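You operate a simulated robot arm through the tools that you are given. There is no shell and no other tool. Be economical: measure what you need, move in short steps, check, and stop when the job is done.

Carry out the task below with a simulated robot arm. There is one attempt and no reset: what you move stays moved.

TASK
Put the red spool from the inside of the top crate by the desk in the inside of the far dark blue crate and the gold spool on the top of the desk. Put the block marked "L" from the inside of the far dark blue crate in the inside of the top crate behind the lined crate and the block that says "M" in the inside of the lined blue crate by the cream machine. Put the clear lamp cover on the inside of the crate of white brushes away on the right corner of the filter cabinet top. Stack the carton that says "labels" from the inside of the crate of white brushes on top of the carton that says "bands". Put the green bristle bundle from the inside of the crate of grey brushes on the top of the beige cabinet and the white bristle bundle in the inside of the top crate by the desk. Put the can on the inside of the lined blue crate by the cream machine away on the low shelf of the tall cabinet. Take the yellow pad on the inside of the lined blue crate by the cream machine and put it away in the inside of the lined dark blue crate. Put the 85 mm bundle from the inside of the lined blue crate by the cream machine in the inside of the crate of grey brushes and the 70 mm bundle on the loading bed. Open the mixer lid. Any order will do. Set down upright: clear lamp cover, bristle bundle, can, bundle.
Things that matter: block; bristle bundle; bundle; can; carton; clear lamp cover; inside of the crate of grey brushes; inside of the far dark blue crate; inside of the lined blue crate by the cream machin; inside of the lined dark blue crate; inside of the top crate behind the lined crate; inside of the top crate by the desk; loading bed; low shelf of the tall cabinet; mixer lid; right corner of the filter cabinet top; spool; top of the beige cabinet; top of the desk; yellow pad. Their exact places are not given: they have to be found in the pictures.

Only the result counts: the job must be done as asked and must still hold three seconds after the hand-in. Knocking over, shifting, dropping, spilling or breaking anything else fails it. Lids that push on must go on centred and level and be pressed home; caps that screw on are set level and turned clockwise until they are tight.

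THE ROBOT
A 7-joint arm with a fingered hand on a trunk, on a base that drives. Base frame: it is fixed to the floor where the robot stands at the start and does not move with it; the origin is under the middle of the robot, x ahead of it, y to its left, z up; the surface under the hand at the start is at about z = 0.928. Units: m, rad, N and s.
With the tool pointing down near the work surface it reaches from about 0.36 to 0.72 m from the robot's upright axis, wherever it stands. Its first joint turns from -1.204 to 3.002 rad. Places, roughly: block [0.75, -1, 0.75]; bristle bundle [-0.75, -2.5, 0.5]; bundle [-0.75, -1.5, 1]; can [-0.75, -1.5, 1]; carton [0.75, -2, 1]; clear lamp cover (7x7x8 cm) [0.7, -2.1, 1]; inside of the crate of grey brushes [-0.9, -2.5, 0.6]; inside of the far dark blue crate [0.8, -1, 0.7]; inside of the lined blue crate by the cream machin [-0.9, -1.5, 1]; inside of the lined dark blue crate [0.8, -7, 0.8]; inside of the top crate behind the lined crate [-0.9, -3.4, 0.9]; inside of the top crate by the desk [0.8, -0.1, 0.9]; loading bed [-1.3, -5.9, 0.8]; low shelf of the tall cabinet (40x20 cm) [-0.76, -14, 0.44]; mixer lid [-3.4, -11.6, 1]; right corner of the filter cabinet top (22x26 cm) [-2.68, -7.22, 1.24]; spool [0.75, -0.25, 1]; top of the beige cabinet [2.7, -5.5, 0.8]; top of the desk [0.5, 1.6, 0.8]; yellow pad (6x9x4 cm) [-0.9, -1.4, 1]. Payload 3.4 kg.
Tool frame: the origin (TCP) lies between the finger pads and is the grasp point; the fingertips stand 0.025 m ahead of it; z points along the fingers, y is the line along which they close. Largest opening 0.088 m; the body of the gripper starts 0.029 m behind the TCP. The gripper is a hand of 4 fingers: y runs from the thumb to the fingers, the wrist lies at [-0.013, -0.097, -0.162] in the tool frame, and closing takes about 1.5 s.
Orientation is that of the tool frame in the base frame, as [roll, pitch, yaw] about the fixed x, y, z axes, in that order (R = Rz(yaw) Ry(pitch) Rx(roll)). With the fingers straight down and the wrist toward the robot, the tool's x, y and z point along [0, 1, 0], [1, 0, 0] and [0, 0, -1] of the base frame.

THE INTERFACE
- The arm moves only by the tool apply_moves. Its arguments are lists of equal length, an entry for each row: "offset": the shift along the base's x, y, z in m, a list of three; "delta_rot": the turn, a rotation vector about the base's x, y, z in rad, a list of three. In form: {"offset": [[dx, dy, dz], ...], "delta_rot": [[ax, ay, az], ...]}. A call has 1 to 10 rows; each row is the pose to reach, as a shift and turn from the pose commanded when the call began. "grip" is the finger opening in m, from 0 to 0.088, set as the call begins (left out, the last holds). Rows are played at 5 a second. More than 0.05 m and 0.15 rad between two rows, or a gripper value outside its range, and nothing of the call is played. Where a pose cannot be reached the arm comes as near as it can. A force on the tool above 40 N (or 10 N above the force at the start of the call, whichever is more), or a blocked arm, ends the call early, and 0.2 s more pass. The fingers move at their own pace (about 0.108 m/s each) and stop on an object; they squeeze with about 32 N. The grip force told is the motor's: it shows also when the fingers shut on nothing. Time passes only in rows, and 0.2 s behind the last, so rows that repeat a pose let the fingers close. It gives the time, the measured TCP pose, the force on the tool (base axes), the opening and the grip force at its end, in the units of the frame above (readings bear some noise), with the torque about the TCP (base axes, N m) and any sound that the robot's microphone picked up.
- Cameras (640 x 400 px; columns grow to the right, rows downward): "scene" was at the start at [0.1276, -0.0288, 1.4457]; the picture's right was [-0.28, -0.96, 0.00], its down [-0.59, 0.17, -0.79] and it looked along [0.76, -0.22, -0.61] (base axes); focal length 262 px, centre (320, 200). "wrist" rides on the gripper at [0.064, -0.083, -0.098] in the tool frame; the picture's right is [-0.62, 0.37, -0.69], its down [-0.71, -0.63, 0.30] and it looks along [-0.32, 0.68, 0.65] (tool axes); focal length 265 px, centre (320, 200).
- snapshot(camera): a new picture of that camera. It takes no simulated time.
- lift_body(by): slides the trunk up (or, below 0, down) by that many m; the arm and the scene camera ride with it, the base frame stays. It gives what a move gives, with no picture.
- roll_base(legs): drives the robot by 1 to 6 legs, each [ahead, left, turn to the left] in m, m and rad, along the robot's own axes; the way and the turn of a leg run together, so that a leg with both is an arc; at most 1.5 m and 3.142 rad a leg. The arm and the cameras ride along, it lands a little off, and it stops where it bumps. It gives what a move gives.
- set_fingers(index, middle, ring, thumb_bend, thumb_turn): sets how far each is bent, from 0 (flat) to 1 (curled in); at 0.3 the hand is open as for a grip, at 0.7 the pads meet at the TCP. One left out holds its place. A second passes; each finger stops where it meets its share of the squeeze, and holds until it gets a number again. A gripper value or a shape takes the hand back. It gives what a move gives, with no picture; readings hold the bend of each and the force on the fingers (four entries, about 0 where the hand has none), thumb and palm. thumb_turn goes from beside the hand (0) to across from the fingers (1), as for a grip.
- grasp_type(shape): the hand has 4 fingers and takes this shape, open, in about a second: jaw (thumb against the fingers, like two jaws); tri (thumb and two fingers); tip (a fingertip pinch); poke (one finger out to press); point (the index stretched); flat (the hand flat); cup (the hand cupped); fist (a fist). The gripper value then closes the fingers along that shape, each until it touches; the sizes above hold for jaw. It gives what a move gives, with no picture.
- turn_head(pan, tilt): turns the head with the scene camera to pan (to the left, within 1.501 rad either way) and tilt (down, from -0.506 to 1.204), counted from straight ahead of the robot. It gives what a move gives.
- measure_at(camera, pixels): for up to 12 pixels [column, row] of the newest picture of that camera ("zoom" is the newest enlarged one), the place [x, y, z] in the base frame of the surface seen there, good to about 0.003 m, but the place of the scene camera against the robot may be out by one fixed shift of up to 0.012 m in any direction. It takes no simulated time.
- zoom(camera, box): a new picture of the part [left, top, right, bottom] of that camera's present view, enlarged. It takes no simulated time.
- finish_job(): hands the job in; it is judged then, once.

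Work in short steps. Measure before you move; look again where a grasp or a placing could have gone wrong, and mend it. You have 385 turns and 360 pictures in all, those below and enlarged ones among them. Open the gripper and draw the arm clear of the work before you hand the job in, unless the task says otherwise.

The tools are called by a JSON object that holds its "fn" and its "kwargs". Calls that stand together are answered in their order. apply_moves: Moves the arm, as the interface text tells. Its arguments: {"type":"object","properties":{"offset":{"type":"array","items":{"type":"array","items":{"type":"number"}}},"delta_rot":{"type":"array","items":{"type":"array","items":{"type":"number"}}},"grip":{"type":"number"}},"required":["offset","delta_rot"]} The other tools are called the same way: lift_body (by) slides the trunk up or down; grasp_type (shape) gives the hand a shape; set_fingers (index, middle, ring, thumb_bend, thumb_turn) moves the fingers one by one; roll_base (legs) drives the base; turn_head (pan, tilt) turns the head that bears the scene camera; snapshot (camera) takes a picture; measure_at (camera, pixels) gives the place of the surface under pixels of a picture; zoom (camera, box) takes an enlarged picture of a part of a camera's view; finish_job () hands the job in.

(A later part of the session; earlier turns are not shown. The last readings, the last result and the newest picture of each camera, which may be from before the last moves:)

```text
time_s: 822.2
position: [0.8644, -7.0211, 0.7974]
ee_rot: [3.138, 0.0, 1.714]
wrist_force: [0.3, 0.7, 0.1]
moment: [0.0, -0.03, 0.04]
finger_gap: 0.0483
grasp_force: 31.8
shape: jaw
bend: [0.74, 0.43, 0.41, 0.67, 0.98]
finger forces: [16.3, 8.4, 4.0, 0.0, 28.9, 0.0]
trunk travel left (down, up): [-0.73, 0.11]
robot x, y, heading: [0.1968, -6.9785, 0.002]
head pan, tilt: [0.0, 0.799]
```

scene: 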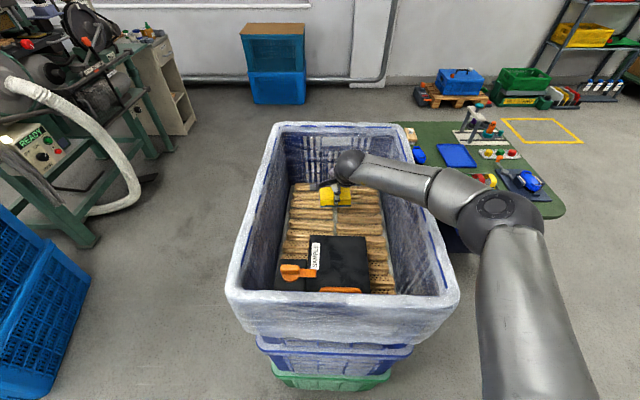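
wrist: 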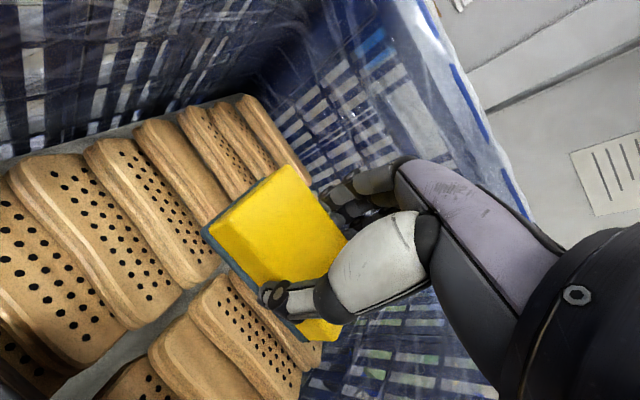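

{"fn": "apply_moves", "kwargs": {"offset": [[0, 0, -0.005], [0, 0, -0.01], [0, 0, -0.015], [0, 0, -0.02], [0, 0, -0.025]], "delta_rot": [[0, 0, 0], [0, 0, 0], [0, 0, 0], [0, 0, 0], [0, 0, 0]]}}

{"fn": "snapshot", "kwargs": {"camera": "wrist"}}

```text
time_s: 823.2
position: [0.8697, -7.0199, 0.7916]
ee_rot: [3.117, -0.005, 1.712]
wrist_force: [-4.9, -1.8, 23.8]
moment: [-0.04, 0.38, 0.04]
finger_gap: 0.0485
grasp_force: 32.2
shape: jaw
bend: [0.74, 0.43, 0.42, 0.66, 0.99]
finger forces: [16.3, 8.7, 4.1, 0.0, 34.4, 0.1]
trunk travel left (down, up): [-0.73, 0.11]
robot x, y, heading: [0.1991, -6.9784, -0.0]
head pan, tilt: [0.0, 0.799]
stopped in row 4: the force on the tool passed its limit at 42 N (the readings are from after the stop); the commanded pose is now the measured one
```

```text
162 pictures are left
```

wrist: 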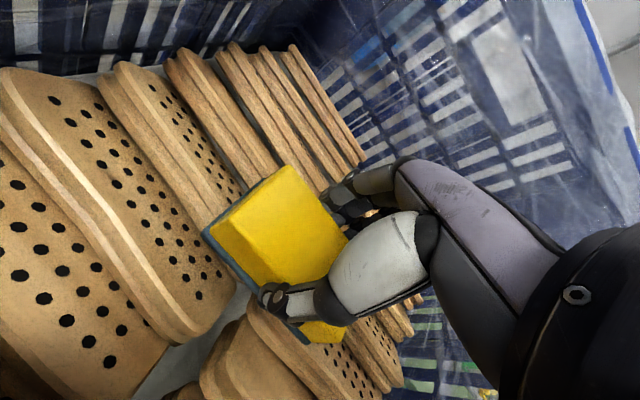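

Resting on the parts. I release, rise and verify.

{"fn": "apply_moves", "kwargs": {"offset": [[0, 0, 0.001], [0, 0, 0.001], [0, 0, 0.001], [0, 0, 0.001], [0, 0, 0.03], [0, 0, 0.07], [0, 0, 0.12], [0, 0, 0.17], [-0.03, 0, 0.21]], "delta_rot": [[0, 0, 0], [0, 0, 0], [0, 0, 0], [0, 0, 0], [0, 0.02, 0], [0, 0.02, 0], [0, 0.02, 0], [0, 0.02, 0], [0, 0.02, 0]], "grip": 0.088}}

{"fn": "snapshot", "kwargs": {"camera": "wrist"}}

```text
time_s: 825.2
position: [0.8368, -7.0214, 0.9963]
ee_rot: [-3.136, -0.006, 1.711]
wrist_force: [-0.6, 0.0, 0.0]
moment: [0.0, -0.01, -0.06]
finger_gap: 0.0878
grasp_force: 0.1
shape: jaw
bend: [0.3, 0.3, 0.3, 0.3, 0.98]
finger forces: [0.1, 0.0, 0.0, 0.0, 0.0, 0.0]
trunk travel left (down, up): [-0.73, 0.11]
robot x, y, heading: [0.1975, -6.9814, 0.006]
head pan, tilt: [0.0, 0.799]
```

```text
161 pictures are left
```

wrist: 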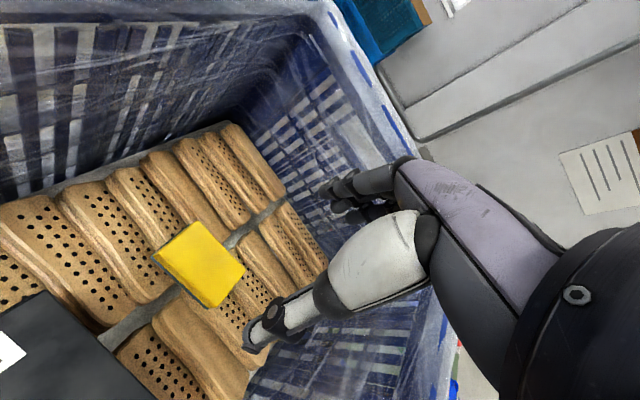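

Pad is in. Last: the can. I raise and retract, then drive back north.

{"fn": "lift_body", "kwargs": {"by": 0.1}}

{"fn": "apply_moves", "kwargs": {"offset": [[0, 0, 0.04], [0, 0, 0.08], [-0.03, 0, 0.12], [-0.07, 0, 0.14], [-0.11, 0, 0.16], [-0.15, 0, 0.17]], "delta_rot": [[0, 0, -0.025], [0, 0, -0.05], [0, 0, -0.08], [0, 0, -0.1], [0, 0, -0.12], [0, 0, -0.14]]}}

{"fn": "roll_base", "kwargs": {"legs": [[-0.19, 0, 0], [0, 0, 1.57]]}}

```text
time_s: 826.5
position: [0.8384, -7.0195, 1.0937]
ee_rot: [-3.135, -0.005, 1.712]
wrist_force: [0.6, -0.1, 0.5]
moment: [0.01, 0.01, 0.0]
finger_gap: 0.0877
grasp_force: 0.1
shape: jaw
bend: [0.3, 0.3, 0.3, 0.3, 0.98]
finger forces: [0.0, 0.0, 0.1, 0.0, 0.0, 0.0]
trunk travel left (down, up): [-0.83, 0.01]
robot x, y, heading: [0.1958, -6.9769, 0.002]
head pan, tilt: [0.0, 0.799]
```

```text
time_s: 827.9
position: [0.6854, -7.0193, 1.2656]
ee_rot: [-3.136, -0.005, 1.571]
wrist_force: [-0.1, -0.5, -0.3]
moment: [0.0, -0.01, -0.01]
finger_gap: 0.0876
grasp_force: 0.1
shape: jaw
bend: [0.3, 0.3, 0.3, 0.3, 0.98]
finger forces: [0.1, 0.1, 0.0, 0.1, 0.0, 0.0]
trunk travel left (down, up): [-0.83, 0.01]
robot x, y, heading: [0.2012, -6.9783, 0.002]
head pan, tilt: [0.0, 0.799]
```

```text
time_s: 833.3
position: [0.0442, -6.4917, 1.2641]
ee_rot: [-3.135, -0.005, 3.139]
wrist_force: [0.1, -0.5, 0.4]
moment: [0.01, 0.0, -0.01]
finger_gap: 0.0877
grasp_force: 0.1
shape: jaw
bend: [0.3, 0.3, 0.3, 0.3, 0.98]
finger forces: [0.0, 0.0, 0.1, 0.0, 0.0, 0.0]
trunk travel left (down, up): [-0.83, 0.01]
robot x, y, heading: [0.0033, -6.9812, 1.567]
head pan, tilt: [0.0, 0.799]
```

{"fn": "roll_base", "kwargs": {"legs": [[1.5, 0, 0], [1.3, 0, 0]]}}

```text
time_s: 846.8
position: [0.0397, -3.7019, 1.2643]
ee_rot: [-3.134, -0.006, 3.128]
wrist_force: [0.5, 0.4, -0.5]
moment: [0.0, 0.02, 0.0]
finger_gap: 0.0877
grasp_force: 0.0
shape: jaw
bend: [0.3, 0.3, 0.3, 0.3, 0.98]
finger forces: [0.1, 0.0, 0.0, 0.0, 0.1, 0.0]
trunk travel left (down, up): [-0.83, 0.01]
robot x, y, heading: [-0.01, -4.1866, 1.563]
head pan, tilt: [0.0, 0.799]
```

{"fn": "roll_base", "kwargs": {"legs": [[1.4, 0, 0.008], [1.27, 0, 0], [0, 0, 1.575]]}}

{"fn": "roll_base", "kwargs": {"legs": [[0.18, 0.0, 0]]}}

{"fn": "snapshot", "kwargs": {"camera": "wrist"}}

```text
time_s: 863.3
position: [-0.3546, -1.5012, 1.265]
ee_rot: [-3.134, -0.006, -1.665]
wrist_force: [-0.5, -1.1, 0.2]
moment: [-0.04, 0.03, 0.01]
finger_gap: 0.0877
grasp_force: 0.1
shape: jaw
bend: [0.3, 0.3, 0.3, 0.3, 0.98]
finger forces: [0.1, 0.1, 0.1, 0.0, 0.0, 0.1]
trunk travel left (down, up): [-0.83, 0.01]
robot x, y, heading: [0.1266, -1.586, 3.046]
head pan, tilt: [0.0, 0.799]
```

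```text
time_s: 864.8
position: [-0.5317, -1.4874, 1.2656]
ee_rot: [-3.136, -0.005, -1.662]
wrist_force: [-0.7, -0.4, -0.2]
moment: [-0.01, 0.01, 0.04]
finger_gap: 0.0878
grasp_force: 0.1
shape: jaw
bend: [0.3, 0.3, 0.3, 0.3, 0.98]
finger forces: [0.0, 0.0, 0.1, 0.1, 0.1, 0.1]
trunk travel left (down, up): [-0.83, 0.01]
robot x, y, heading: [-0.0489, -1.5691, 3.049]
head pan, tilt: [0.0, 0.799]
```

```text
160 pictures are left
```

wrist: 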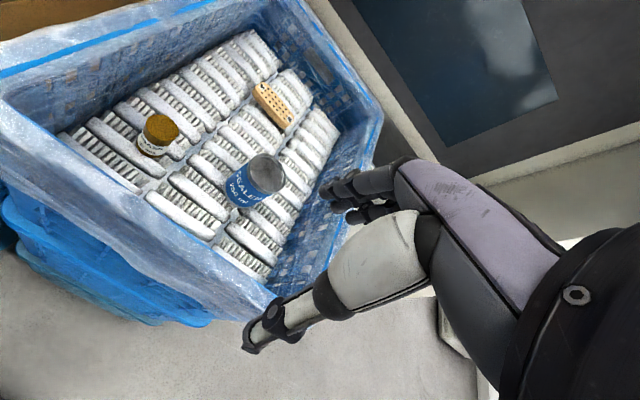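

{"fn": "roll_base", "kwargs": {"legs": [[0.08, 0, 0.09]]}}

{"fn": "snapshot", "kwargs": {"camera": "wrist"}}

```text
time_s: 865.8
position: [-0.6139, -1.5246, 1.265]
ee_rot: [-3.136, -0.004, -1.576]
wrist_force: [-0.2, 0.4, -0.4]
moment: [0.05, 0.01, 0.04]
finger_gap: 0.0877
grasp_force: 0.0
shape: jaw
bend: [0.3, 0.3, 0.3, 0.3, 0.98]
finger forces: [0.1, 0.0, 0.0, 0.1, 0.0, 0.0]
trunk travel left (down, up): [-0.83, 0.01]
robot x, y, heading: [-0.1253, -1.5669, 3.137]
head pan, tilt: [0.0, 0.799]
```

```text
159 pictures are left
```

wrist: 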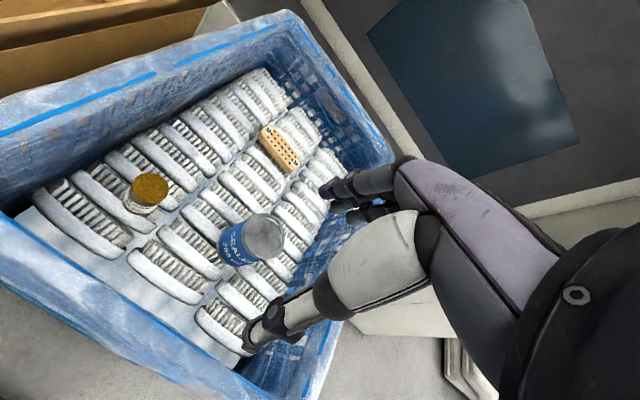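

{"fn": "zoom", "kwargs": {"camera": "wrist", "box": [200, 190, 310, 290]}}

{"fn": "measure_at", "kwargs": {"camera": "wrist", "pixels": [[244, 235], [283, 237], [265, 217], [258, 257], [263, 236], [222, 248], [235, 265], [246, 225]]}}

```text
4.00 times, centred on (255, 240) of wrist
```

zoom: 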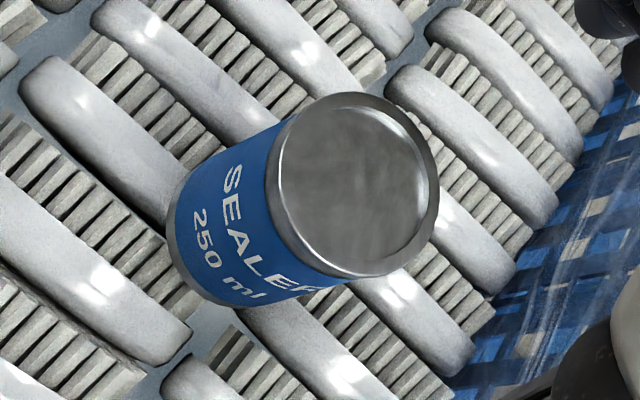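

```text
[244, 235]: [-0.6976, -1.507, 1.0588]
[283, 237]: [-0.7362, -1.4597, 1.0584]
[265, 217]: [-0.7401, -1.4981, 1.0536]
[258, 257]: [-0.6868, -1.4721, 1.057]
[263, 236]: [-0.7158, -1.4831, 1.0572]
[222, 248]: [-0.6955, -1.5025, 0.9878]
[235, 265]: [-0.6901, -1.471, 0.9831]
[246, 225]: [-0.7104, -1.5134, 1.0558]
```

Can centre (-0.716,-1.484), top 1.0575. I move above, descend to TCP 1.03, grip and lift.

{"fn": "apply_moves", "kwargs": {"offset": [[-0.035, 0.015, -0.03], [-0.07, 0.03, -0.06], [-0.102, 0.0406, -0.09], [-0.102, 0.0406, -0.135], [-0.102, 0.0406, -0.175], [-0.102, 0.0406, -0.21], [-0.102, 0.0406, -0.235]], "delta_rot": [[0, 0, 0], [0, 0, 0], [0, 0, 0], [0, 0, 0], [0, 0, 0], [0, 0, 0], [0, 0, 0]]}}

{"fn": "snapshot", "kwargs": {"camera": "wrist"}}

```text
time_s: 867.4
position: [-0.7137, -1.4878, 1.0327]
ee_rot: [3.14, -0.007, -1.575]
wrist_force: [-4.3, -0.3, 12.1]
moment: [-0.01, -0.07, 0.0]
finger_gap: 0.088
grasp_force: 0.0
shape: jaw
bend: [0.28, 0.3, 0.3, 0.3, 0.97]
finger forces: [8.6, 0.1, 0.0, 0.0, 4.8, 0.0]
trunk travel left (down, up): [-0.83, 0.01]
robot x, y, heading: [-0.1225, -1.563, 3.137]
head pan, tilt: [0.0, 0.799]
```

```text
157 pictures are left
```

wrist: 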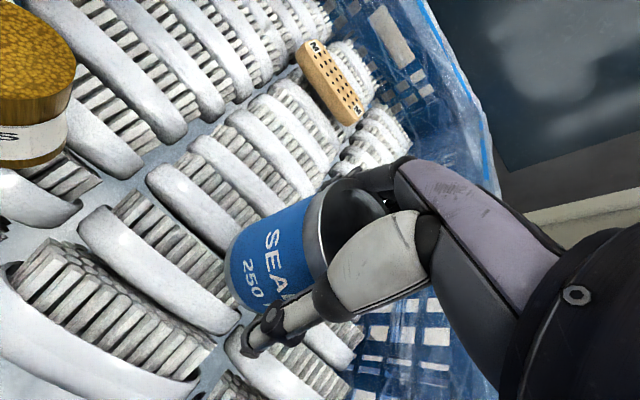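

The index lightly rubs the can. As with the lamp cover, I raise 5 mm and close.

{"fn": "apply_moves", "kwargs": {"offset": [[0.001, 0.002, 0.005], [0.001, 0.002, 0.006]], "delta_rot": [[0, 0, 0], [0, 0, 0]]}}

{"fn": "apply_moves", "kwargs": {"offset": [[0, 0, 0], [0, 0, 0], [0, 0, 0], [0, 0, 0], [0, 0, 0], [0, 0, 0], [0, 0, 0]], "delta_rot": [[0, 0, 0], [0, 0, 0], [0, 0, 0], [0, 0, 0], [0, 0, 0], [0, 0, 0], [0, 0, 0]], "grip": 0.035}}

{"fn": "apply_moves", "kwargs": {"offset": [[0, 0, 0.02], [0, 0, 0.06], [0, 0, 0.1], [0, 0, 0.14], [0, 0, 0.18], [0.03, 0, 0.21], [0.06, 0, 0.23]], "delta_rot": [[0, 0, 0], [0, 0, 0], [0, 0, 0], [0, 0, 0], [0, 0, 0], [0, 0, 0], [0, 0, 0]]}}

{"fn": "snapshot", "kwargs": {"camera": "wrist"}}

```text
time_s: 868.0
position: [-0.7119, -1.4833, 1.0353]
ee_rot: [-3.133, -0.005, -1.576]
wrist_force: [-0.6, -1.4, 1.5]
moment: [0.0, 0.0, 0.03]
finger_gap: 0.0877
grasp_force: 0.0
shape: jaw
bend: [0.29, 0.3, 0.3, 0.3, 0.97]
finger forces: [3.2, 0.1, 0.1, 0.0, 2.5, 0.1]
trunk travel left (down, up): [-0.83, 0.01]
robot x, y, heading: [-0.1257, -1.568, 3.138]
head pan, tilt: [0.0, 0.799]
```

```text
time_s: 869.6
position: [-0.7136, -1.4837, 1.0362]
ee_rot: [-3.136, -0.005, -1.576]
wrist_force: [-0.3, -0.2, -1.0]
moment: [0.04, 0.08, 0.0]
finger_gap: 0.0595
grasp_force: 31.9
shape: jaw
bend: [0.32, 0.4, 0.39, 0.57, 0.98]
finger forces: [17.2, 14.0, 4.1, 0.0, 34.9, 0.0]
trunk travel left (down, up): [-0.83, 0.01]
robot x, y, heading: [-0.1265, -1.5655, 3.138]
head pan, tilt: [0.0, 0.799]
```

```text
time_s: 871.2
position: [-0.6532, -1.4833, 1.2671]
ee_rot: [-3.137, -0.006, -1.577]
wrist_force: [-0.4, 0.9, -2.9]
moment: [-0.02, -0.02, 0.0]
finger_gap: 0.0591
grasp_force: 31.7
shape: jaw
bend: [0.32, 0.41, 0.39, 0.57, 0.98]
finger forces: [16.2, 13.8, 4.2, 0.0, 34.2, 0.0]
trunk travel left (down, up): [-0.83, 0.01]
robot x, y, heading: [-0.1219, -1.5669, 3.137]
head pan, tilt: [0.0, 0.799]
```

```text
156 pictures are left
```

wrist: 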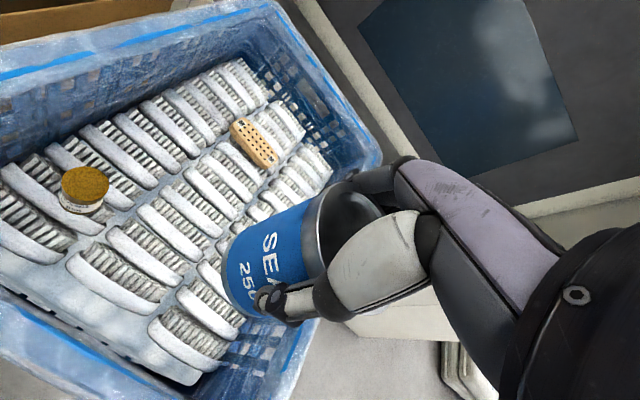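

The can is held. I back out, turn south, and drive down the aisle in stages.

{"fn": "roll_base", "kwargs": {"legs": [[-0.15, 0, 0], [0, 0, 1.575]]}}

```text
time_s: 876.5
position: [-0.0545, -2.0988, 1.2666]
ee_rot: [-3.133, -0.006, 0.0]
wrist_force: [-0.4, 0.2, -2.9]
moment: [0.03, -0.01, 0.0]
finger_gap: 0.0587
grasp_force: 31.9
shape: jaw
bend: [0.32, 0.41, 0.4, 0.57, 0.98]
finger forces: [15.2, 13.6, 4.3, 0.0, 32.4, 0.0]
trunk travel left (down, up): [-0.83, 0.01]
robot x, y, heading: [0.0265, -1.5708, -1.57]
head pan, tilt: [0.0, 0.799]
```

{"fn": "roll_base", "kwargs": {"legs": [[1.5, 0, 0], [1.5, 0, 0]]}}

```text
time_s: 891.0
position: [-0.1988, -5.1187, 1.2674]
ee_rot: [-3.136, -0.005, -0.067]
wrist_force: [-0.5, 0.3, -3.3]
moment: [-0.07, -0.03, 0.0]
finger_gap: 0.0588
grasp_force: 32.0
shape: jaw
bend: [0.32, 0.41, 0.4, 0.57, 0.98]
finger forces: [15.0, 13.6, 4.2, 0.0, 32.3, 0.0]
trunk travel left (down, up): [-0.83, 0.01]
robot x, y, heading: [-0.0806, -4.5922, -1.635]
head pan, tilt: [0.0, 0.799]
```

{"fn": "roll_base", "kwargs": {"legs": [[0, 0.08, 0.065], [1.4, 0.08, 0]]}}

```text
time_s: 898.5
position: [-0.021, -6.4947, 1.267]
ee_rot: [-3.134, -0.006, -0.016]
wrist_force: [0.4, -0.8, -3.5]
moment: [0.04, -0.04, -0.02]
finger_gap: 0.0586
grasp_force: 32.2
shape: jaw
bend: [0.32, 0.41, 0.4, 0.57, 0.97]
finger forces: [15.0, 13.5, 4.3, 0.1, 32.2, 0.0]
trunk travel left (down, up): [-0.83, 0.01]
robot x, y, heading: [0.0695, -5.9616, -1.586]
head pan, tilt: [0.0, 0.799]
```

{"fn": "roll_base", "kwargs": {"legs": [[0, 0.05, 0.016], [1.4, 0, 0], [1.4, 0, 0]]}}

{"fn": "turn_head", "kwargs": {"pan": -0.1, "tilt": 0.3}}

{"fn": "snapshot", "kwargs": {"camera": "scene"}}

```text
time_s: 912.7
position: [0.0303, -9.3016, 1.2669]
ee_rot: [-3.135, -0.005, 0.002]
wrist_force: [-0.4, 0.2, -2.9]
moment: [-0.02, -0.05, -0.01]
finger_gap: 0.0582
grasp_force: 32.0
shape: jaw
bend: [0.32, 0.41, 0.4, 0.57, 0.97]
finger forces: [14.9, 13.6, 4.4, 0.0, 32.0, 0.0]
trunk travel left (down, up): [-0.83, 0.01]
robot x, y, heading: [0.1121, -8.7728, -1.571]
head pan, tilt: [0.0, 0.799]
```

```text
time_s: 913.6
position: [0.03, -9.3013, 1.2667]
ee_rot: [-3.133, -0.006, 0.002]
wrist_force: [0.7, -0.4, -3.2]
moment: [0.02, -0.02, 0.0]
finger_gap: 0.0585
grasp_force: 31.6
shape: jaw
bend: [0.32, 0.41, 0.4, 0.57, 0.97]
finger forces: [14.9, 13.5, 4.4, 0.1, 32.2, 0.0]
trunk travel left (down, up): [-0.83, 0.01]
robot x, y, heading: [0.1113, -8.7737, -1.574]
head pan, tilt: [-0.099, 0.3]
```

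```text
155 pictures are left
```

scene: 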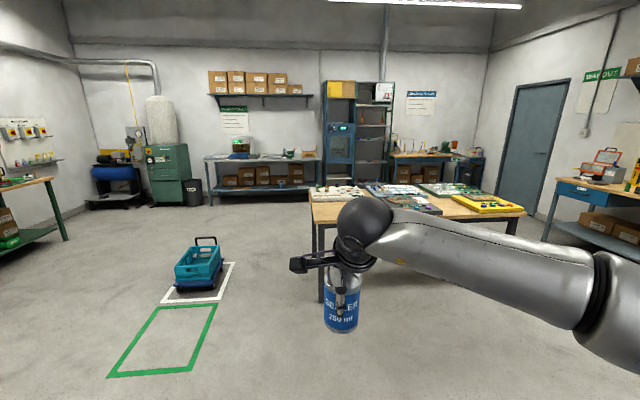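

{"fn": "zoom", "kwargs": {"camera": "scene", "box": [300, 70, 430, 200]}}

{"fn": "measure_at", "kwargs": {"camera": "scene", "pixels": [[340, 145], [325, 140], [352, 140], [372, 118], [372, 145], [390, 140], [372, 165], [320, 205], [313, 235], [360, 195], [320, 260], [345, 185]]}}

```text
3.08 times, centred on (365, 135) of scene
```

zoom: 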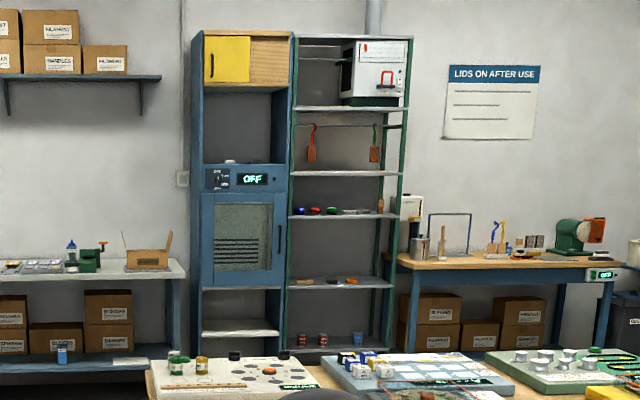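

```text
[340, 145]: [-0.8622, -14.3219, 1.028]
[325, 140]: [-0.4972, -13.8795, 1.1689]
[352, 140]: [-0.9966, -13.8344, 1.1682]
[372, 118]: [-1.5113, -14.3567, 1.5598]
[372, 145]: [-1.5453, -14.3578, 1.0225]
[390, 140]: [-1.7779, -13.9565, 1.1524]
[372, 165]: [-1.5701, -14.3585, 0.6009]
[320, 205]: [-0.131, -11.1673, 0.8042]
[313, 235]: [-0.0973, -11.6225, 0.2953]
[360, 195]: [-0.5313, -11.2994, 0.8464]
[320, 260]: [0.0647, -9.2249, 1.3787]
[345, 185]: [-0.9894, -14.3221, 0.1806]
```

The tall blue cabinet's low shelf is an opening only ~0.2 m high, so the can must go in with a horizontal hand; I'll regrasp it on the table's free east edge. I measure the way.

{"fn": "measure_at", "kwargs": {"camera": "scene", "pixels": [[178, 285], [222, 285], [200, 320], [318, 300], [315, 215], [330, 192], [320, 195], [312, 200], [240, 300], [280, 240], [345, 172], [345, 163]]}}

{"fn": "zoom", "kwargs": {"camera": "scene", "box": [300, 170, 420, 240]}}

```text
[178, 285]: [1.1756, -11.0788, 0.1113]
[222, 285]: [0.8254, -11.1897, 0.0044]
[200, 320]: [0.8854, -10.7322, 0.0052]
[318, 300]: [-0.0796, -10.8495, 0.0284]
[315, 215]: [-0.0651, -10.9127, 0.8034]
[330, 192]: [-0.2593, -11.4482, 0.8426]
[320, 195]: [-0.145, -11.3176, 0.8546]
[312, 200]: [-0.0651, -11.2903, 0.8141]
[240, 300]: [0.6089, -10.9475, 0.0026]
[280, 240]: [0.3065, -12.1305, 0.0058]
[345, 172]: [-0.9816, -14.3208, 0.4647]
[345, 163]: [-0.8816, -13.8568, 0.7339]
```

```text
5.33 times, centred on (360, 205) of scene
```

zoom: 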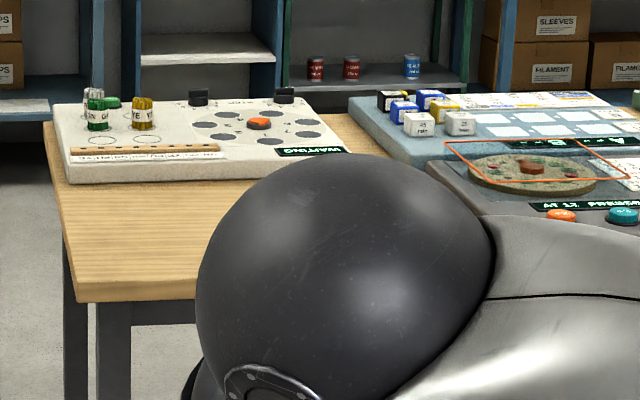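

The opening is ~0.29 m high (z 0.44–0.73). A slightly tilted, lower grasp will fit, so I'll regrasp the can on the free table corner near (-0.2,-11.0). I drive to its north side.

{"fn": "roll_base", "kwargs": {"legs": [[0.8, -0.3, 0], [0.75, 0, 0]]}}

{"fn": "turn_head", "kwargs": {"pan": 0.0, "tilt": 0.7}}

{"fn": "snapshot", "kwargs": {"camera": "scene"}}

{"fn": "snapshot", "kwargs": {"camera": "wrist"}}

```text
time_s: 921.9
position: [-0.2896, -10.8786, 1.2667]
ee_rot: [-3.135, -0.006, -0.007]
wrist_force: [-0.2, -0.1, -3.4]
moment: [0.0, -0.02, -0.01]
finger_gap: 0.0589
grasp_force: 32.5
shape: jaw
bend: [0.32, 0.41, 0.4, 0.57, 0.97]
finger forces: [14.9, 13.5, 4.3, 0.1, 32.1, 0.1]
trunk travel left (down, up): [-0.83, 0.01]
robot x, y, heading: [-0.2027, -10.3523, -1.575]
head pan, tilt: [-0.099, 0.3]
```

```text
time_s: 922.8
position: [-0.2894, -10.8788, 1.2663]
ee_rot: [-3.134, -0.006, -0.007]
wrist_force: [0.9, -0.1, -2.8]
moment: [-0.01, -0.03, -0.04]
finger_gap: 0.0586
grasp_force: 31.5
shape: jaw
bend: [0.32, 0.41, 0.4, 0.57, 0.97]
finger forces: [14.8, 13.6, 4.2, 0.1, 32.1, 0.0]
trunk travel left (down, up): [-0.83, 0.01]
robot x, y, heading: [-0.2076, -10.3482, -1.579]
head pan, tilt: [0.0, 0.7]
```

```text
152 pictures are left
```

scene: 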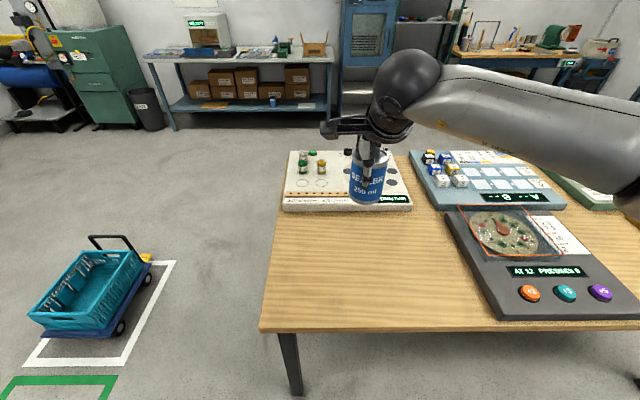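

```text
151 pictures are left
```

wrist: 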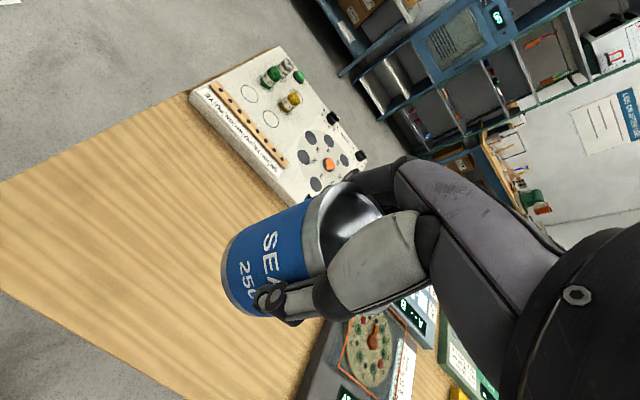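

{"fn": "measure_at", "kwargs": {"camera": "scene", "pixels": [[350, 265], [360, 240], [345, 300], [290, 205], [405, 205], [450, 215], [480, 310], [265, 325]]}}

{"fn": "measure_at", "kwargs": {"camera": "wrist", "pixels": [[150, 250], [200, 200], [120, 200], [200, 340]]}}

{"fn": "lift_body", "kwargs": {"by": -0.25}}

```text
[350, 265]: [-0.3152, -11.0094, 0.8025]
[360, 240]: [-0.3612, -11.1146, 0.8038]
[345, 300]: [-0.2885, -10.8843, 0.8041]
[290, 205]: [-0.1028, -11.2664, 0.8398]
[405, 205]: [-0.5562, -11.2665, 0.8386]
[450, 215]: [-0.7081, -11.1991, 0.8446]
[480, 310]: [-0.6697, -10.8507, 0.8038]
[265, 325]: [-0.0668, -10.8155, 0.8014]
```

```text
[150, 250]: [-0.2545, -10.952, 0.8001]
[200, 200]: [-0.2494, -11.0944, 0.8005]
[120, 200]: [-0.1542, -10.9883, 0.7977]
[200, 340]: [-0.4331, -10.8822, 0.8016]
```

```text
time_s: 925.4
position: [-0.289, -10.8789, 1.0181]
ee_rot: [-3.135, -0.006, -0.007]
wrist_force: [0.1, -0.4, -2.7]
moment: [-0.01, 0.0, -0.02]
finger_gap: 0.0586
grasp_force: 32.2
shape: jaw
bend: [0.32, 0.41, 0.4, 0.57, 0.97]
finger forces: [14.8, 13.6, 4.3, 0.1, 32.1, 0.0]
trunk travel left (down, up): [-0.58, 0.26]
robot x, y, heading: [-0.203, -10.3478, -1.58]
head pan, tilt: [0.0, 0.7]
```

Table at z 0.80. I set the can down at (-0.29,-10.98).

{"fn": "apply_moves", "kwargs": {"offset": [[0, -0.045, 0], [0, -0.09, 0], [0, -0.1, -0.04], [0, -0.1, -0.08], [0, -0.1, -0.12], [0, -0.1, -0.134]], "delta_rot": [[0, 0, 0], [0, 0, 0], [0, 0, 0], [0, 0, 0], [0, 0, 0], [0, 0, 0]]}}

{"fn": "apply_moves", "kwargs": {"offset": [[0, 0, -0.004], [0, 0, -0.008], [0, 0, -0.012], [0, 0, -0.016], [0, 0, -0.02]], "delta_rot": [[0, 0, 0], [0, 0, 0], [0, 0, 0], [0, 0, 0], [0, 0, 0]]}}

```text
time_s: 926.8
position: [-0.2912, -10.9794, 0.8819]
ee_rot: [-3.136, -0.007, -0.008]
wrist_force: [-0.4, -0.7, -2.9]
moment: [-0.03, -0.02, 0.0]
finger_gap: 0.0583
grasp_force: 32.3
shape: jaw
bend: [0.32, 0.41, 0.4, 0.58, 0.97]
finger forces: [14.3, 13.5, 4.4, 0.1, 31.5, 0.1]
trunk travel left (down, up): [-0.58, 0.26]
robot x, y, heading: [-0.2061, -10.351, -1.578]
head pan, tilt: [0.0, 0.7]
```

```text
time_s: 928.0
position: [-0.29, -10.9768, 0.8679]
ee_rot: [3.14, -0.006, -0.008]
wrist_force: [1.3, 0.3, 10.1]
moment: [-0.36, 0.2, 0.0]
finger_gap: 0.0581
grasp_force: 31.9
shape: jaw
bend: [0.32, 0.41, 0.4, 0.58, 0.97]
finger forces: [15.6, 14.4, 5.2, 0.0, 34.3, 0.1]
trunk travel left (down, up): [-0.58, 0.26]
robot x, y, heading: [-0.2068, -10.3484, -1.581]
head pan, tilt: [0.0, 0.7]
```

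The can stands on the table. I release, rise, and tilt the hand 0.18 rad forward.

{"fn": "apply_moves", "kwargs": {"offset": [[0, 0, 0.003], [0, 0, 0.003], [0, 0, 0.003], [0, 0, 0.003], [0, 0, 0.003], [0, 0, 0.03], [0, 0, 0.07], [0, 0, 0.1]], "delta_rot": [[0, 0, 0], [0, 0, 0], [0, 0, 0], [0, 0, 0], [0, 0, 0], [0, 0, 0], [0, 0, 0], [0, 0, 0]], "grip": 0.088}}

{"fn": "apply_moves", "kwargs": {"offset": [[0, 0, 0], [0, 0, 0]], "delta_rot": [[-0.09, 0, 0], [-0.18, 0, 0]]}}

{"fn": "snapshot", "kwargs": {"camera": "wrist"}}

```text
time_s: 929.8
position: [-0.2869, -10.9771, 0.9625]
ee_rot: [-3.132, -0.006, -0.005]
wrist_force: [0.7, 0.2, 0.6]
moment: [-0.01, -0.01, -0.02]
finger_gap: 0.088
grasp_force: 0.1
shape: jaw
bend: [0.3, 0.3, 0.3, 0.3, 0.97]
finger forces: [0.0, 0.1, 0.0, 0.0, 0.1, 0.1]
trunk travel left (down, up): [-0.58, 0.26]
robot x, y, heading: [-0.2041, -10.3449, -1.581]
head pan, tilt: [0.0, 0.7]
```

```text
time_s: 930.4
position: [-0.2876, -10.9777, 0.9613]
ee_rot: [2.968, -0.007, -0.007]
wrist_force: [0.1, 0.2, -0.1]
moment: [-0.01, 0.03, 0.03]
finger_gap: 0.0881
grasp_force: 0.0
shape: jaw
bend: [0.3, 0.3, 0.3, 0.3, 0.97]
finger forces: [0.0, 0.1, 0.0, 0.0, 0.1, 0.0]
trunk travel left (down, up): [-0.58, 0.26]
robot x, y, heading: [-0.2036, -10.3496, -1.579]
head pan, tilt: [0.0, 0.7]
```

```text
150 pictures are left
```

wrist: 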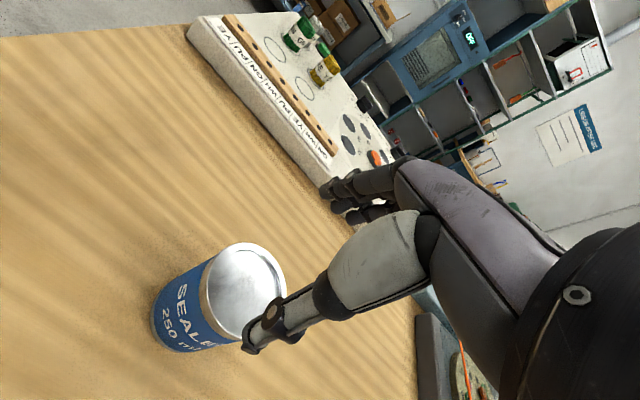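

{"fn": "measure_at", "kwargs": {"camera": "wrist", "pixels": [[204, 285], [284, 285], [238, 247], [250, 320], [243, 285], [215, 265], [275, 262]]}}

```text
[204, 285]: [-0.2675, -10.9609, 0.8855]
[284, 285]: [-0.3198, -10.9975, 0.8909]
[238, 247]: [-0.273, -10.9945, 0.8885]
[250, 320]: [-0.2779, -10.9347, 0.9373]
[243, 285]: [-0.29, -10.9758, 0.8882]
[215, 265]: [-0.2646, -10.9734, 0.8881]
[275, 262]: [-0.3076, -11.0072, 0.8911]
```

Can centre (-0.2935,-10.978). I approach along the tilted tool axis to TCP z≈0.863 and close.

{"fn": "apply_moves", "kwargs": {"offset": [[-0.006, 0.021, 0], [-0.006, 0.013, -0.04], [-0.006, 0.007, -0.075], [-0.006, 0.003, -0.097]], "delta_rot": [[0, 0, 0], [0, 0, 0], [0, 0, 0], [0, 0, 0]]}}

{"fn": "snapshot", "kwargs": {"camera": "wrist"}}

```text
time_s: 931.4
position: [-0.2939, -10.975, 0.8704]
ee_rot: [2.963, -0.01, -0.005]
wrist_force: [1.1, -4.5, 9.4]
moment: [-0.25, -0.05, -0.01]
finger_gap: 0.0879
grasp_force: 0.1
shape: jaw
bend: [0.27, 0.3, 0.3, 0.3, 0.97]
finger forces: [8.7, 0.0, 0.0, 0.0, 0.0, 0.0]
trunk travel left (down, up): [-0.58, 0.26]
robot x, y, heading: [-0.2032, -10.3507, -1.578]
head pan, tilt: [0.0, 0.7]
```

```text
149 pictures are left
```

wrist: 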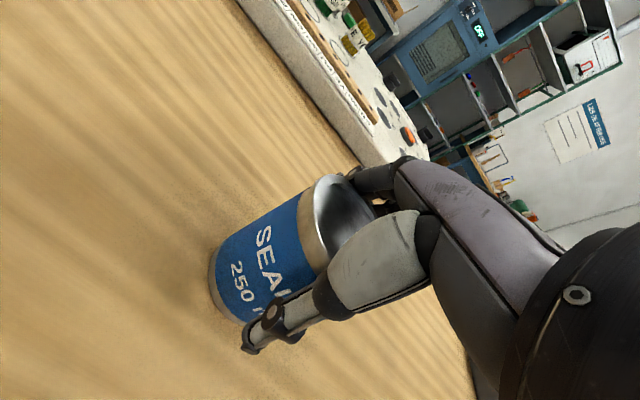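

{"fn": "apply_moves", "kwargs": {"offset": [[0, 0.0, 0.004], [0, 0, 0.004], [0, 0, 0.004], [0, 0, 0.004], [0, 0, 0.004], [0, 0, 0.004], [0, 0, 0.004], [0, 0, 0.004]], "delta_rot": [[0, 0, 0], [0, 0, 0], [0, 0, 0], [0, 0, 0], [0, 0, 0], [0, 0, 0], [0, 0, 0], [0, 0, 0]], "grip": 0.035}}

{"fn": "apply_moves", "kwargs": {"offset": [[0, 0, 0.02], [0, 0, 0.06], [0, 0.02, 0.1], [0, 0.05, 0.13]], "delta_rot": [[0, 0, 0], [0, 0, 0], [0, 0, 0], [0, 0, 0]]}}

{"fn": "snapshot", "kwargs": {"camera": "wrist"}}

{"fn": "zoom", "kwargs": {"camera": "scene", "box": [270, 80, 450, 240]}}

```text
time_s: 933.2
position: [-0.2951, -10.9736, 0.8701]
ee_rot: [2.968, -0.007, -0.005]
wrist_force: [0.7, -0.1, 0.6]
moment: [0.17, -0.07, 0.01]
finger_gap: 0.0561
grasp_force: 32.0
shape: jaw
bend: [0.74, 0.4, 0.42, 0.6, 0.99]
finger forces: [21.6, 8.5, 2.4, 0.1, 31.1, 0.0]
trunk travel left (down, up): [-0.58, 0.26]
robot x, y, heading: [-0.2023, -10.3474, -1.573]
head pan, tilt: [0.0, 0.7]
```

```text
time_s: 934.2
position: [-0.2964, -10.9254, 1.0008]
ee_rot: [2.967, -0.008, -0.004]
wrist_force: [0.5, -0.1, -3.5]
moment: [0.0, -0.02, 0.0]
finger_gap: 0.0557
grasp_force: 32.4
shape: jaw
bend: [0.74, 0.4, 0.42, 0.6, 0.99]
finger forces: [21.1, 8.5, 2.4, 0.0, 30.2, 0.0]
trunk travel left (down, up): [-0.58, 0.26]
robot x, y, heading: [-0.2057, -10.3499, -1.585]
head pan, tilt: [0.0, 0.7]
```

```text
148 pictures are left
```

wrist: 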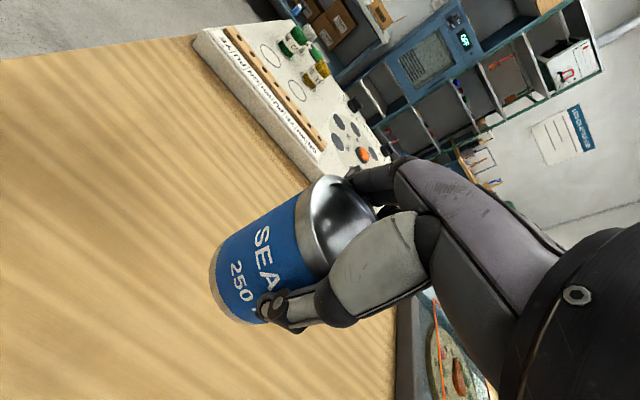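

```text
2.50 times, centred on (360, 160) of scene
```

zoom: 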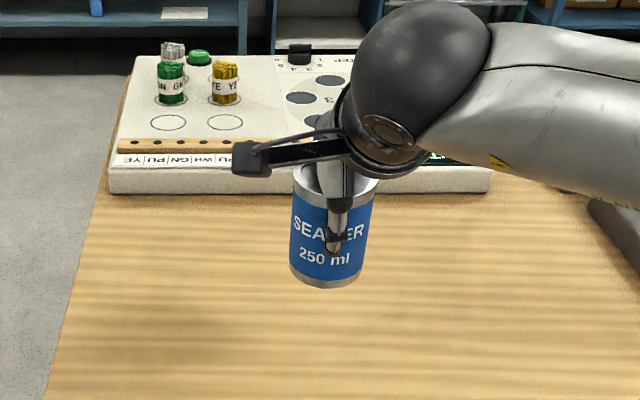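

{"fn": "measure_at", "kwargs": {"camera": "zoom", "pixels": [[315, 205], [310, 275], [365, 210], [350, 278], [300, 200], [298, 265], [385, 60], [420, 20], [345, 185]]}}

```text
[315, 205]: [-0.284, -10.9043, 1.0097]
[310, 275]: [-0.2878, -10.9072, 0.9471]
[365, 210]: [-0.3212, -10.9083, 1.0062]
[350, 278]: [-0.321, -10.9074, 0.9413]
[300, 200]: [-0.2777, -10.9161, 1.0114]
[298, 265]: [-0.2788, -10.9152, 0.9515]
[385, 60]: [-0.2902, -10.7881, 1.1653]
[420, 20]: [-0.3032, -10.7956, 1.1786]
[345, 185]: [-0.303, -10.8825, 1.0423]
```

The can hangs vertical. I go around the table's east side to the cabinet.

{"fn": "roll_base", "kwargs": {"legs": [[0, 0.585, 0.01], [1.2, 0, 0], [1.1, 0, 0]]}}

{"fn": "turn_head", "kwargs": {"pan": -0.6, "tilt": 0.5}}

{"fn": "snapshot", "kwargs": {"camera": "scene"}}

```text
time_s: 948.7
position: [0.2533, -13.2585, 1.0002]
ee_rot: [2.968, -0.005, -0.037]
wrist_force: [0.2, 0.1, -2.6]
moment: [0.02, -0.03, -0.01]
finger_gap: 0.0558
grasp_force: 31.9
shape: jaw
bend: [0.74, 0.4, 0.42, 0.6, 0.99]
finger forces: [20.7, 8.5, 2.5, 0.0, 30.1, 0.1]
trunk travel left (down, up): [-0.58, 0.26]
robot x, y, heading: [0.3628, -12.6856, -1.606]
head pan, tilt: [0.0, 0.7]
```

```text
time_s: 949.7
position: [0.254, -13.2595, 0.9992]
ee_rot: [2.969, -0.008, -0.034]
wrist_force: [-0.5, -0.3, -2.2]
moment: [0.01, -0.01, -0.03]
finger_gap: 0.0558
grasp_force: 31.9
shape: jaw
bend: [0.74, 0.4, 0.42, 0.6, 0.99]
finger forces: [20.8, 8.5, 2.4, 0.0, 30.1, 0.1]
trunk travel left (down, up): [-0.58, 0.26]
robot x, y, heading: [0.3613, -12.6817, -1.612]
head pan, tilt: [-0.6, 0.499]
```

```text
146 pictures are left
```

scene: 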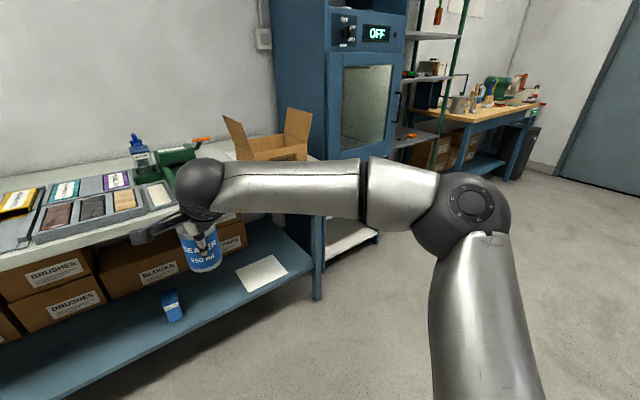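

I strafe right to x≈-0.74 in front of the cabinet, lower the trunk, and look.

{"fn": "roll_base", "kwargs": {"legs": [[0, 0, 0.036], [0, -1.12, 0]]}}

{"fn": "lift_body", "kwargs": {"by": -0.3}}

{"fn": "turn_head", "kwargs": {"pan": 0.0, "tilt": 0.5}}

{"fn": "snapshot", "kwargs": {"camera": "scene"}}

{"fn": "snapshot", "kwargs": {"camera": "wrist"}}

```text
time_s: 955.7
position: [-0.8225, -13.2704, 0.9995]
ee_rot: [2.968, -0.007, 0.016]
wrist_force: [-0.4, 0.3, -2.8]
moment: [0.02, 0.01, 0.01]
finger_gap: 0.0558
grasp_force: 32.8
shape: jaw
bend: [0.74, 0.4, 0.42, 0.6, 0.99]
finger forces: [20.8, 8.5, 2.5, 0.1, 30.0, 0.0]
trunk travel left (down, up): [-0.58, 0.26]
robot x, y, heading: [-0.7443, -12.6928, -1.562]
head pan, tilt: [-0.6, 0.499]
```

```text
time_s: 958.7
position: [-0.821, -13.2706, 0.6996]
ee_rot: [2.969, -0.007, 0.015]
wrist_force: [0.5, 0.8, -2.8]
moment: [0.0, -0.02, 0.01]
finger_gap: 0.0557
grasp_force: 31.7
shape: jaw
bend: [0.74, 0.4, 0.42, 0.6, 0.99]
finger forces: [20.6, 8.6, 2.6, 0.1, 30.0, 0.1]
trunk travel left (down, up): [-0.28, 0.56]
robot x, y, heading: [-0.742, -12.6875, -1.559]
head pan, tilt: [-0.6, 0.499]
```

```text
time_s: 959.7
position: [-0.8214, -13.2696, 0.6993]
ee_rot: [2.967, -0.008, 0.015]
wrist_force: [0.7, 0.2, -2.6]
moment: [0.02, 0.01, -0.05]
finger_gap: 0.0559
grasp_force: 32.1
shape: jaw
bend: [0.74, 0.4, 0.42, 0.6, 0.99]
finger forces: [20.6, 8.6, 2.6, 0.1, 30.0, 0.0]
trunk travel left (down, up): [-0.28, 0.56]
robot x, y, heading: [-0.7418, -12.6917, -1.557]
head pan, tilt: [0.0, 0.499]
```

```text
145 pictures are left
```

scene: 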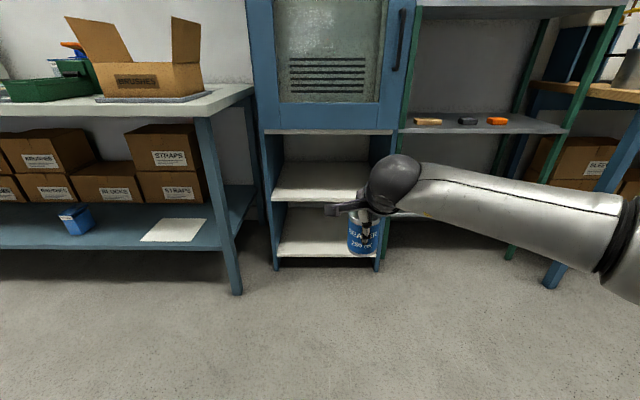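

```text
144 pictures are left
```

wrist: 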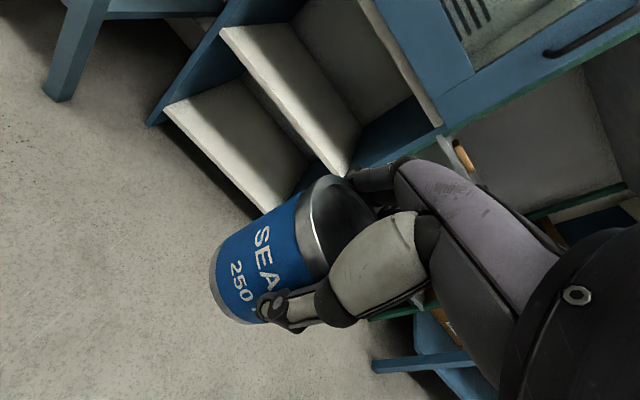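

{"fn": "measure_at", "kwargs": {"camera": "scene", "pixels": [[315, 185], [315, 198], [315, 170], [300, 132], [300, 205], [320, 235], [320, 254], [275, 150], [275, 195], [350, 133], [395, 145], [320, 150]]}}

{"fn": "measure_at", "kwargs": {"camera": "wrist", "pixels": [[260, 60], [300, 100], [340, 165], [230, 35], [430, 110], [220, 120], [250, 200], [440, 130]]}}

```text
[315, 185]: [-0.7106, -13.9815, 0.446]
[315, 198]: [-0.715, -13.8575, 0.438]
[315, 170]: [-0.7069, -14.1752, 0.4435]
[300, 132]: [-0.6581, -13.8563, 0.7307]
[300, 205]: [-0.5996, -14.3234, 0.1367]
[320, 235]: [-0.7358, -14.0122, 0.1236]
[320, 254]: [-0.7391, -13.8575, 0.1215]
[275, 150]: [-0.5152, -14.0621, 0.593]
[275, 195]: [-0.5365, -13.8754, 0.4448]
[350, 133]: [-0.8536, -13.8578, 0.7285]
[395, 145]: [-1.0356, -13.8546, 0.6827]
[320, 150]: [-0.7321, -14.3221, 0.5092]
```

```text
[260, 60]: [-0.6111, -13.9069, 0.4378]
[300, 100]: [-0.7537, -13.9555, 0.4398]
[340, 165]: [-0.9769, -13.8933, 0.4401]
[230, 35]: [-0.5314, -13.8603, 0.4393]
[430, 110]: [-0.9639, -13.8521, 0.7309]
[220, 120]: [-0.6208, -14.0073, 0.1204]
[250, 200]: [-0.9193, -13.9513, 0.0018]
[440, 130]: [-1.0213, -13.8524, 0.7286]
```

Shelf top z 0.4395, front y -13.857, rail above at 0.728. The can must go in at TCP z≈0.52. I lower the trunk, retract the arm, and drive up to the cabinet.

{"fn": "lift_body", "kwargs": {"by": -0.17}}

{"fn": "apply_moves", "kwargs": {"offset": [[0.015, 0.04, 0], [0.03, 0.08, -0.003], [0.045, 0.12, -0.008], [0.05, 0.13, -0.009]], "delta_rot": [[0, 0, 0], [0, 0, 0], [0, 0, 0], [0, 0, 0]]}}

{"fn": "roll_base", "kwargs": {"legs": [[0.56, 0, -0.01]]}}

{"fn": "snapshot", "kwargs": {"camera": "wrist"}}

{"fn": "snapshot", "kwargs": {"camera": "scene"}}

```text
time_s: 961.6
position: [-0.8217, -13.27, 0.5294]
ee_rot: [2.97, -0.006, 0.016]
wrist_force: [-0.4, 0.5, -3.3]
moment: [0.04, 0.01, 0.0]
finger_gap: 0.056
grasp_force: 32.3
shape: jaw
bend: [0.74, 0.4, 0.42, 0.6, 0.99]
finger forces: [20.4, 8.5, 2.6, 0.0, 29.9, 0.0]
trunk travel left (down, up): [-0.11, 0.73]
robot x, y, heading: [-0.7447, -12.6943, -1.565]
head pan, tilt: [0.0, 0.499]
```

```text
time_s: 962.6
position: [-0.7724, -13.1383, 0.5199]
ee_rot: [2.971, -0.007, 0.014]
wrist_force: [-0.3, -0.2, -3.3]
moment: [-0.02, -0.03, 0.01]
finger_gap: 0.0558
grasp_force: 32.1
shape: jaw
bend: [0.74, 0.4, 0.42, 0.6, 0.99]
finger forces: [20.3, 8.7, 2.5, 0.0, 30.0, 0.0]
trunk travel left (down, up): [-0.11, 0.73]
robot x, y, heading: [-0.7383, -12.6872, -1.558]
head pan, tilt: [0.0, 0.499]
```

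```text
time_s: 965.9
position: [-0.7794, -13.7091, 0.5203]
ee_rot: [2.968, -0.006, -0.007]
wrist_force: [0.4, 0.0, -3.1]
moment: [-0.01, -0.02, 0.0]
finger_gap: 0.0554
grasp_force: 31.5
shape: jaw
bend: [0.74, 0.4, 0.42, 0.6, 0.99]
finger forces: [20.2, 8.7, 2.5, 0.0, 29.9, 0.1]
trunk travel left (down, up): [-0.11, 0.73]
robot x, y, heading: [-0.7415, -13.2617, -1.573]
head pan, tilt: [0.0, 0.499]
```

```text
143 pictures are left
```

wrist: 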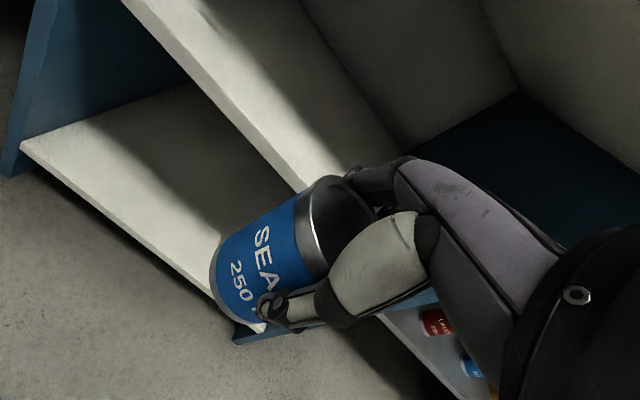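

```text
142 pictures are left
```

scene: 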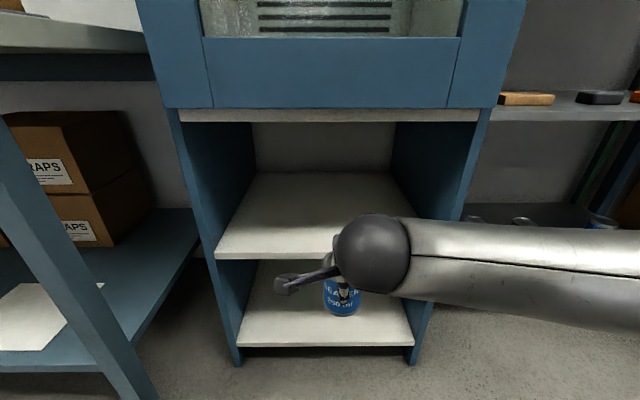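

{"fn": "measure_at", "kwargs": {"camera": "scene", "pixels": [[375, 218], [345, 235], [342, 285], [338, 310], [300, 245], [300, 255], [320, 122], [320, 112], [420, 225], [500, 240], [352, 312]]}}

{"fn": "measure_at", "kwargs": {"camera": "wrist", "pixels": [[250, 110], [290, 170], [200, 40], [222, 280], [230, 310], [300, 240], [350, 130]]}}

```text
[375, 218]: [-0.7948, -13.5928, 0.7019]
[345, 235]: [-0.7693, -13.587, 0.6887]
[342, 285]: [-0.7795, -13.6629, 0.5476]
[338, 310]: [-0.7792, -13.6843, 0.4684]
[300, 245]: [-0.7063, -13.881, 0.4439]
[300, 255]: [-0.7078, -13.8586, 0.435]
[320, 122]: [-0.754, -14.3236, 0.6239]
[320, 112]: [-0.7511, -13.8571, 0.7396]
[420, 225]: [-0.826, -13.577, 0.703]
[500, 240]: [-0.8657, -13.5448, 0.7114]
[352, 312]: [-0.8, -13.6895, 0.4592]
```

```text
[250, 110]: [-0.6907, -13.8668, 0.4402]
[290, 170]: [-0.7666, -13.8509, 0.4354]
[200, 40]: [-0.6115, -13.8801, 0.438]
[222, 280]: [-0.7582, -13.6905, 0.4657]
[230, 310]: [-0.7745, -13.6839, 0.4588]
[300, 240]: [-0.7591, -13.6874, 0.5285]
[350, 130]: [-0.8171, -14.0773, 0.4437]
```

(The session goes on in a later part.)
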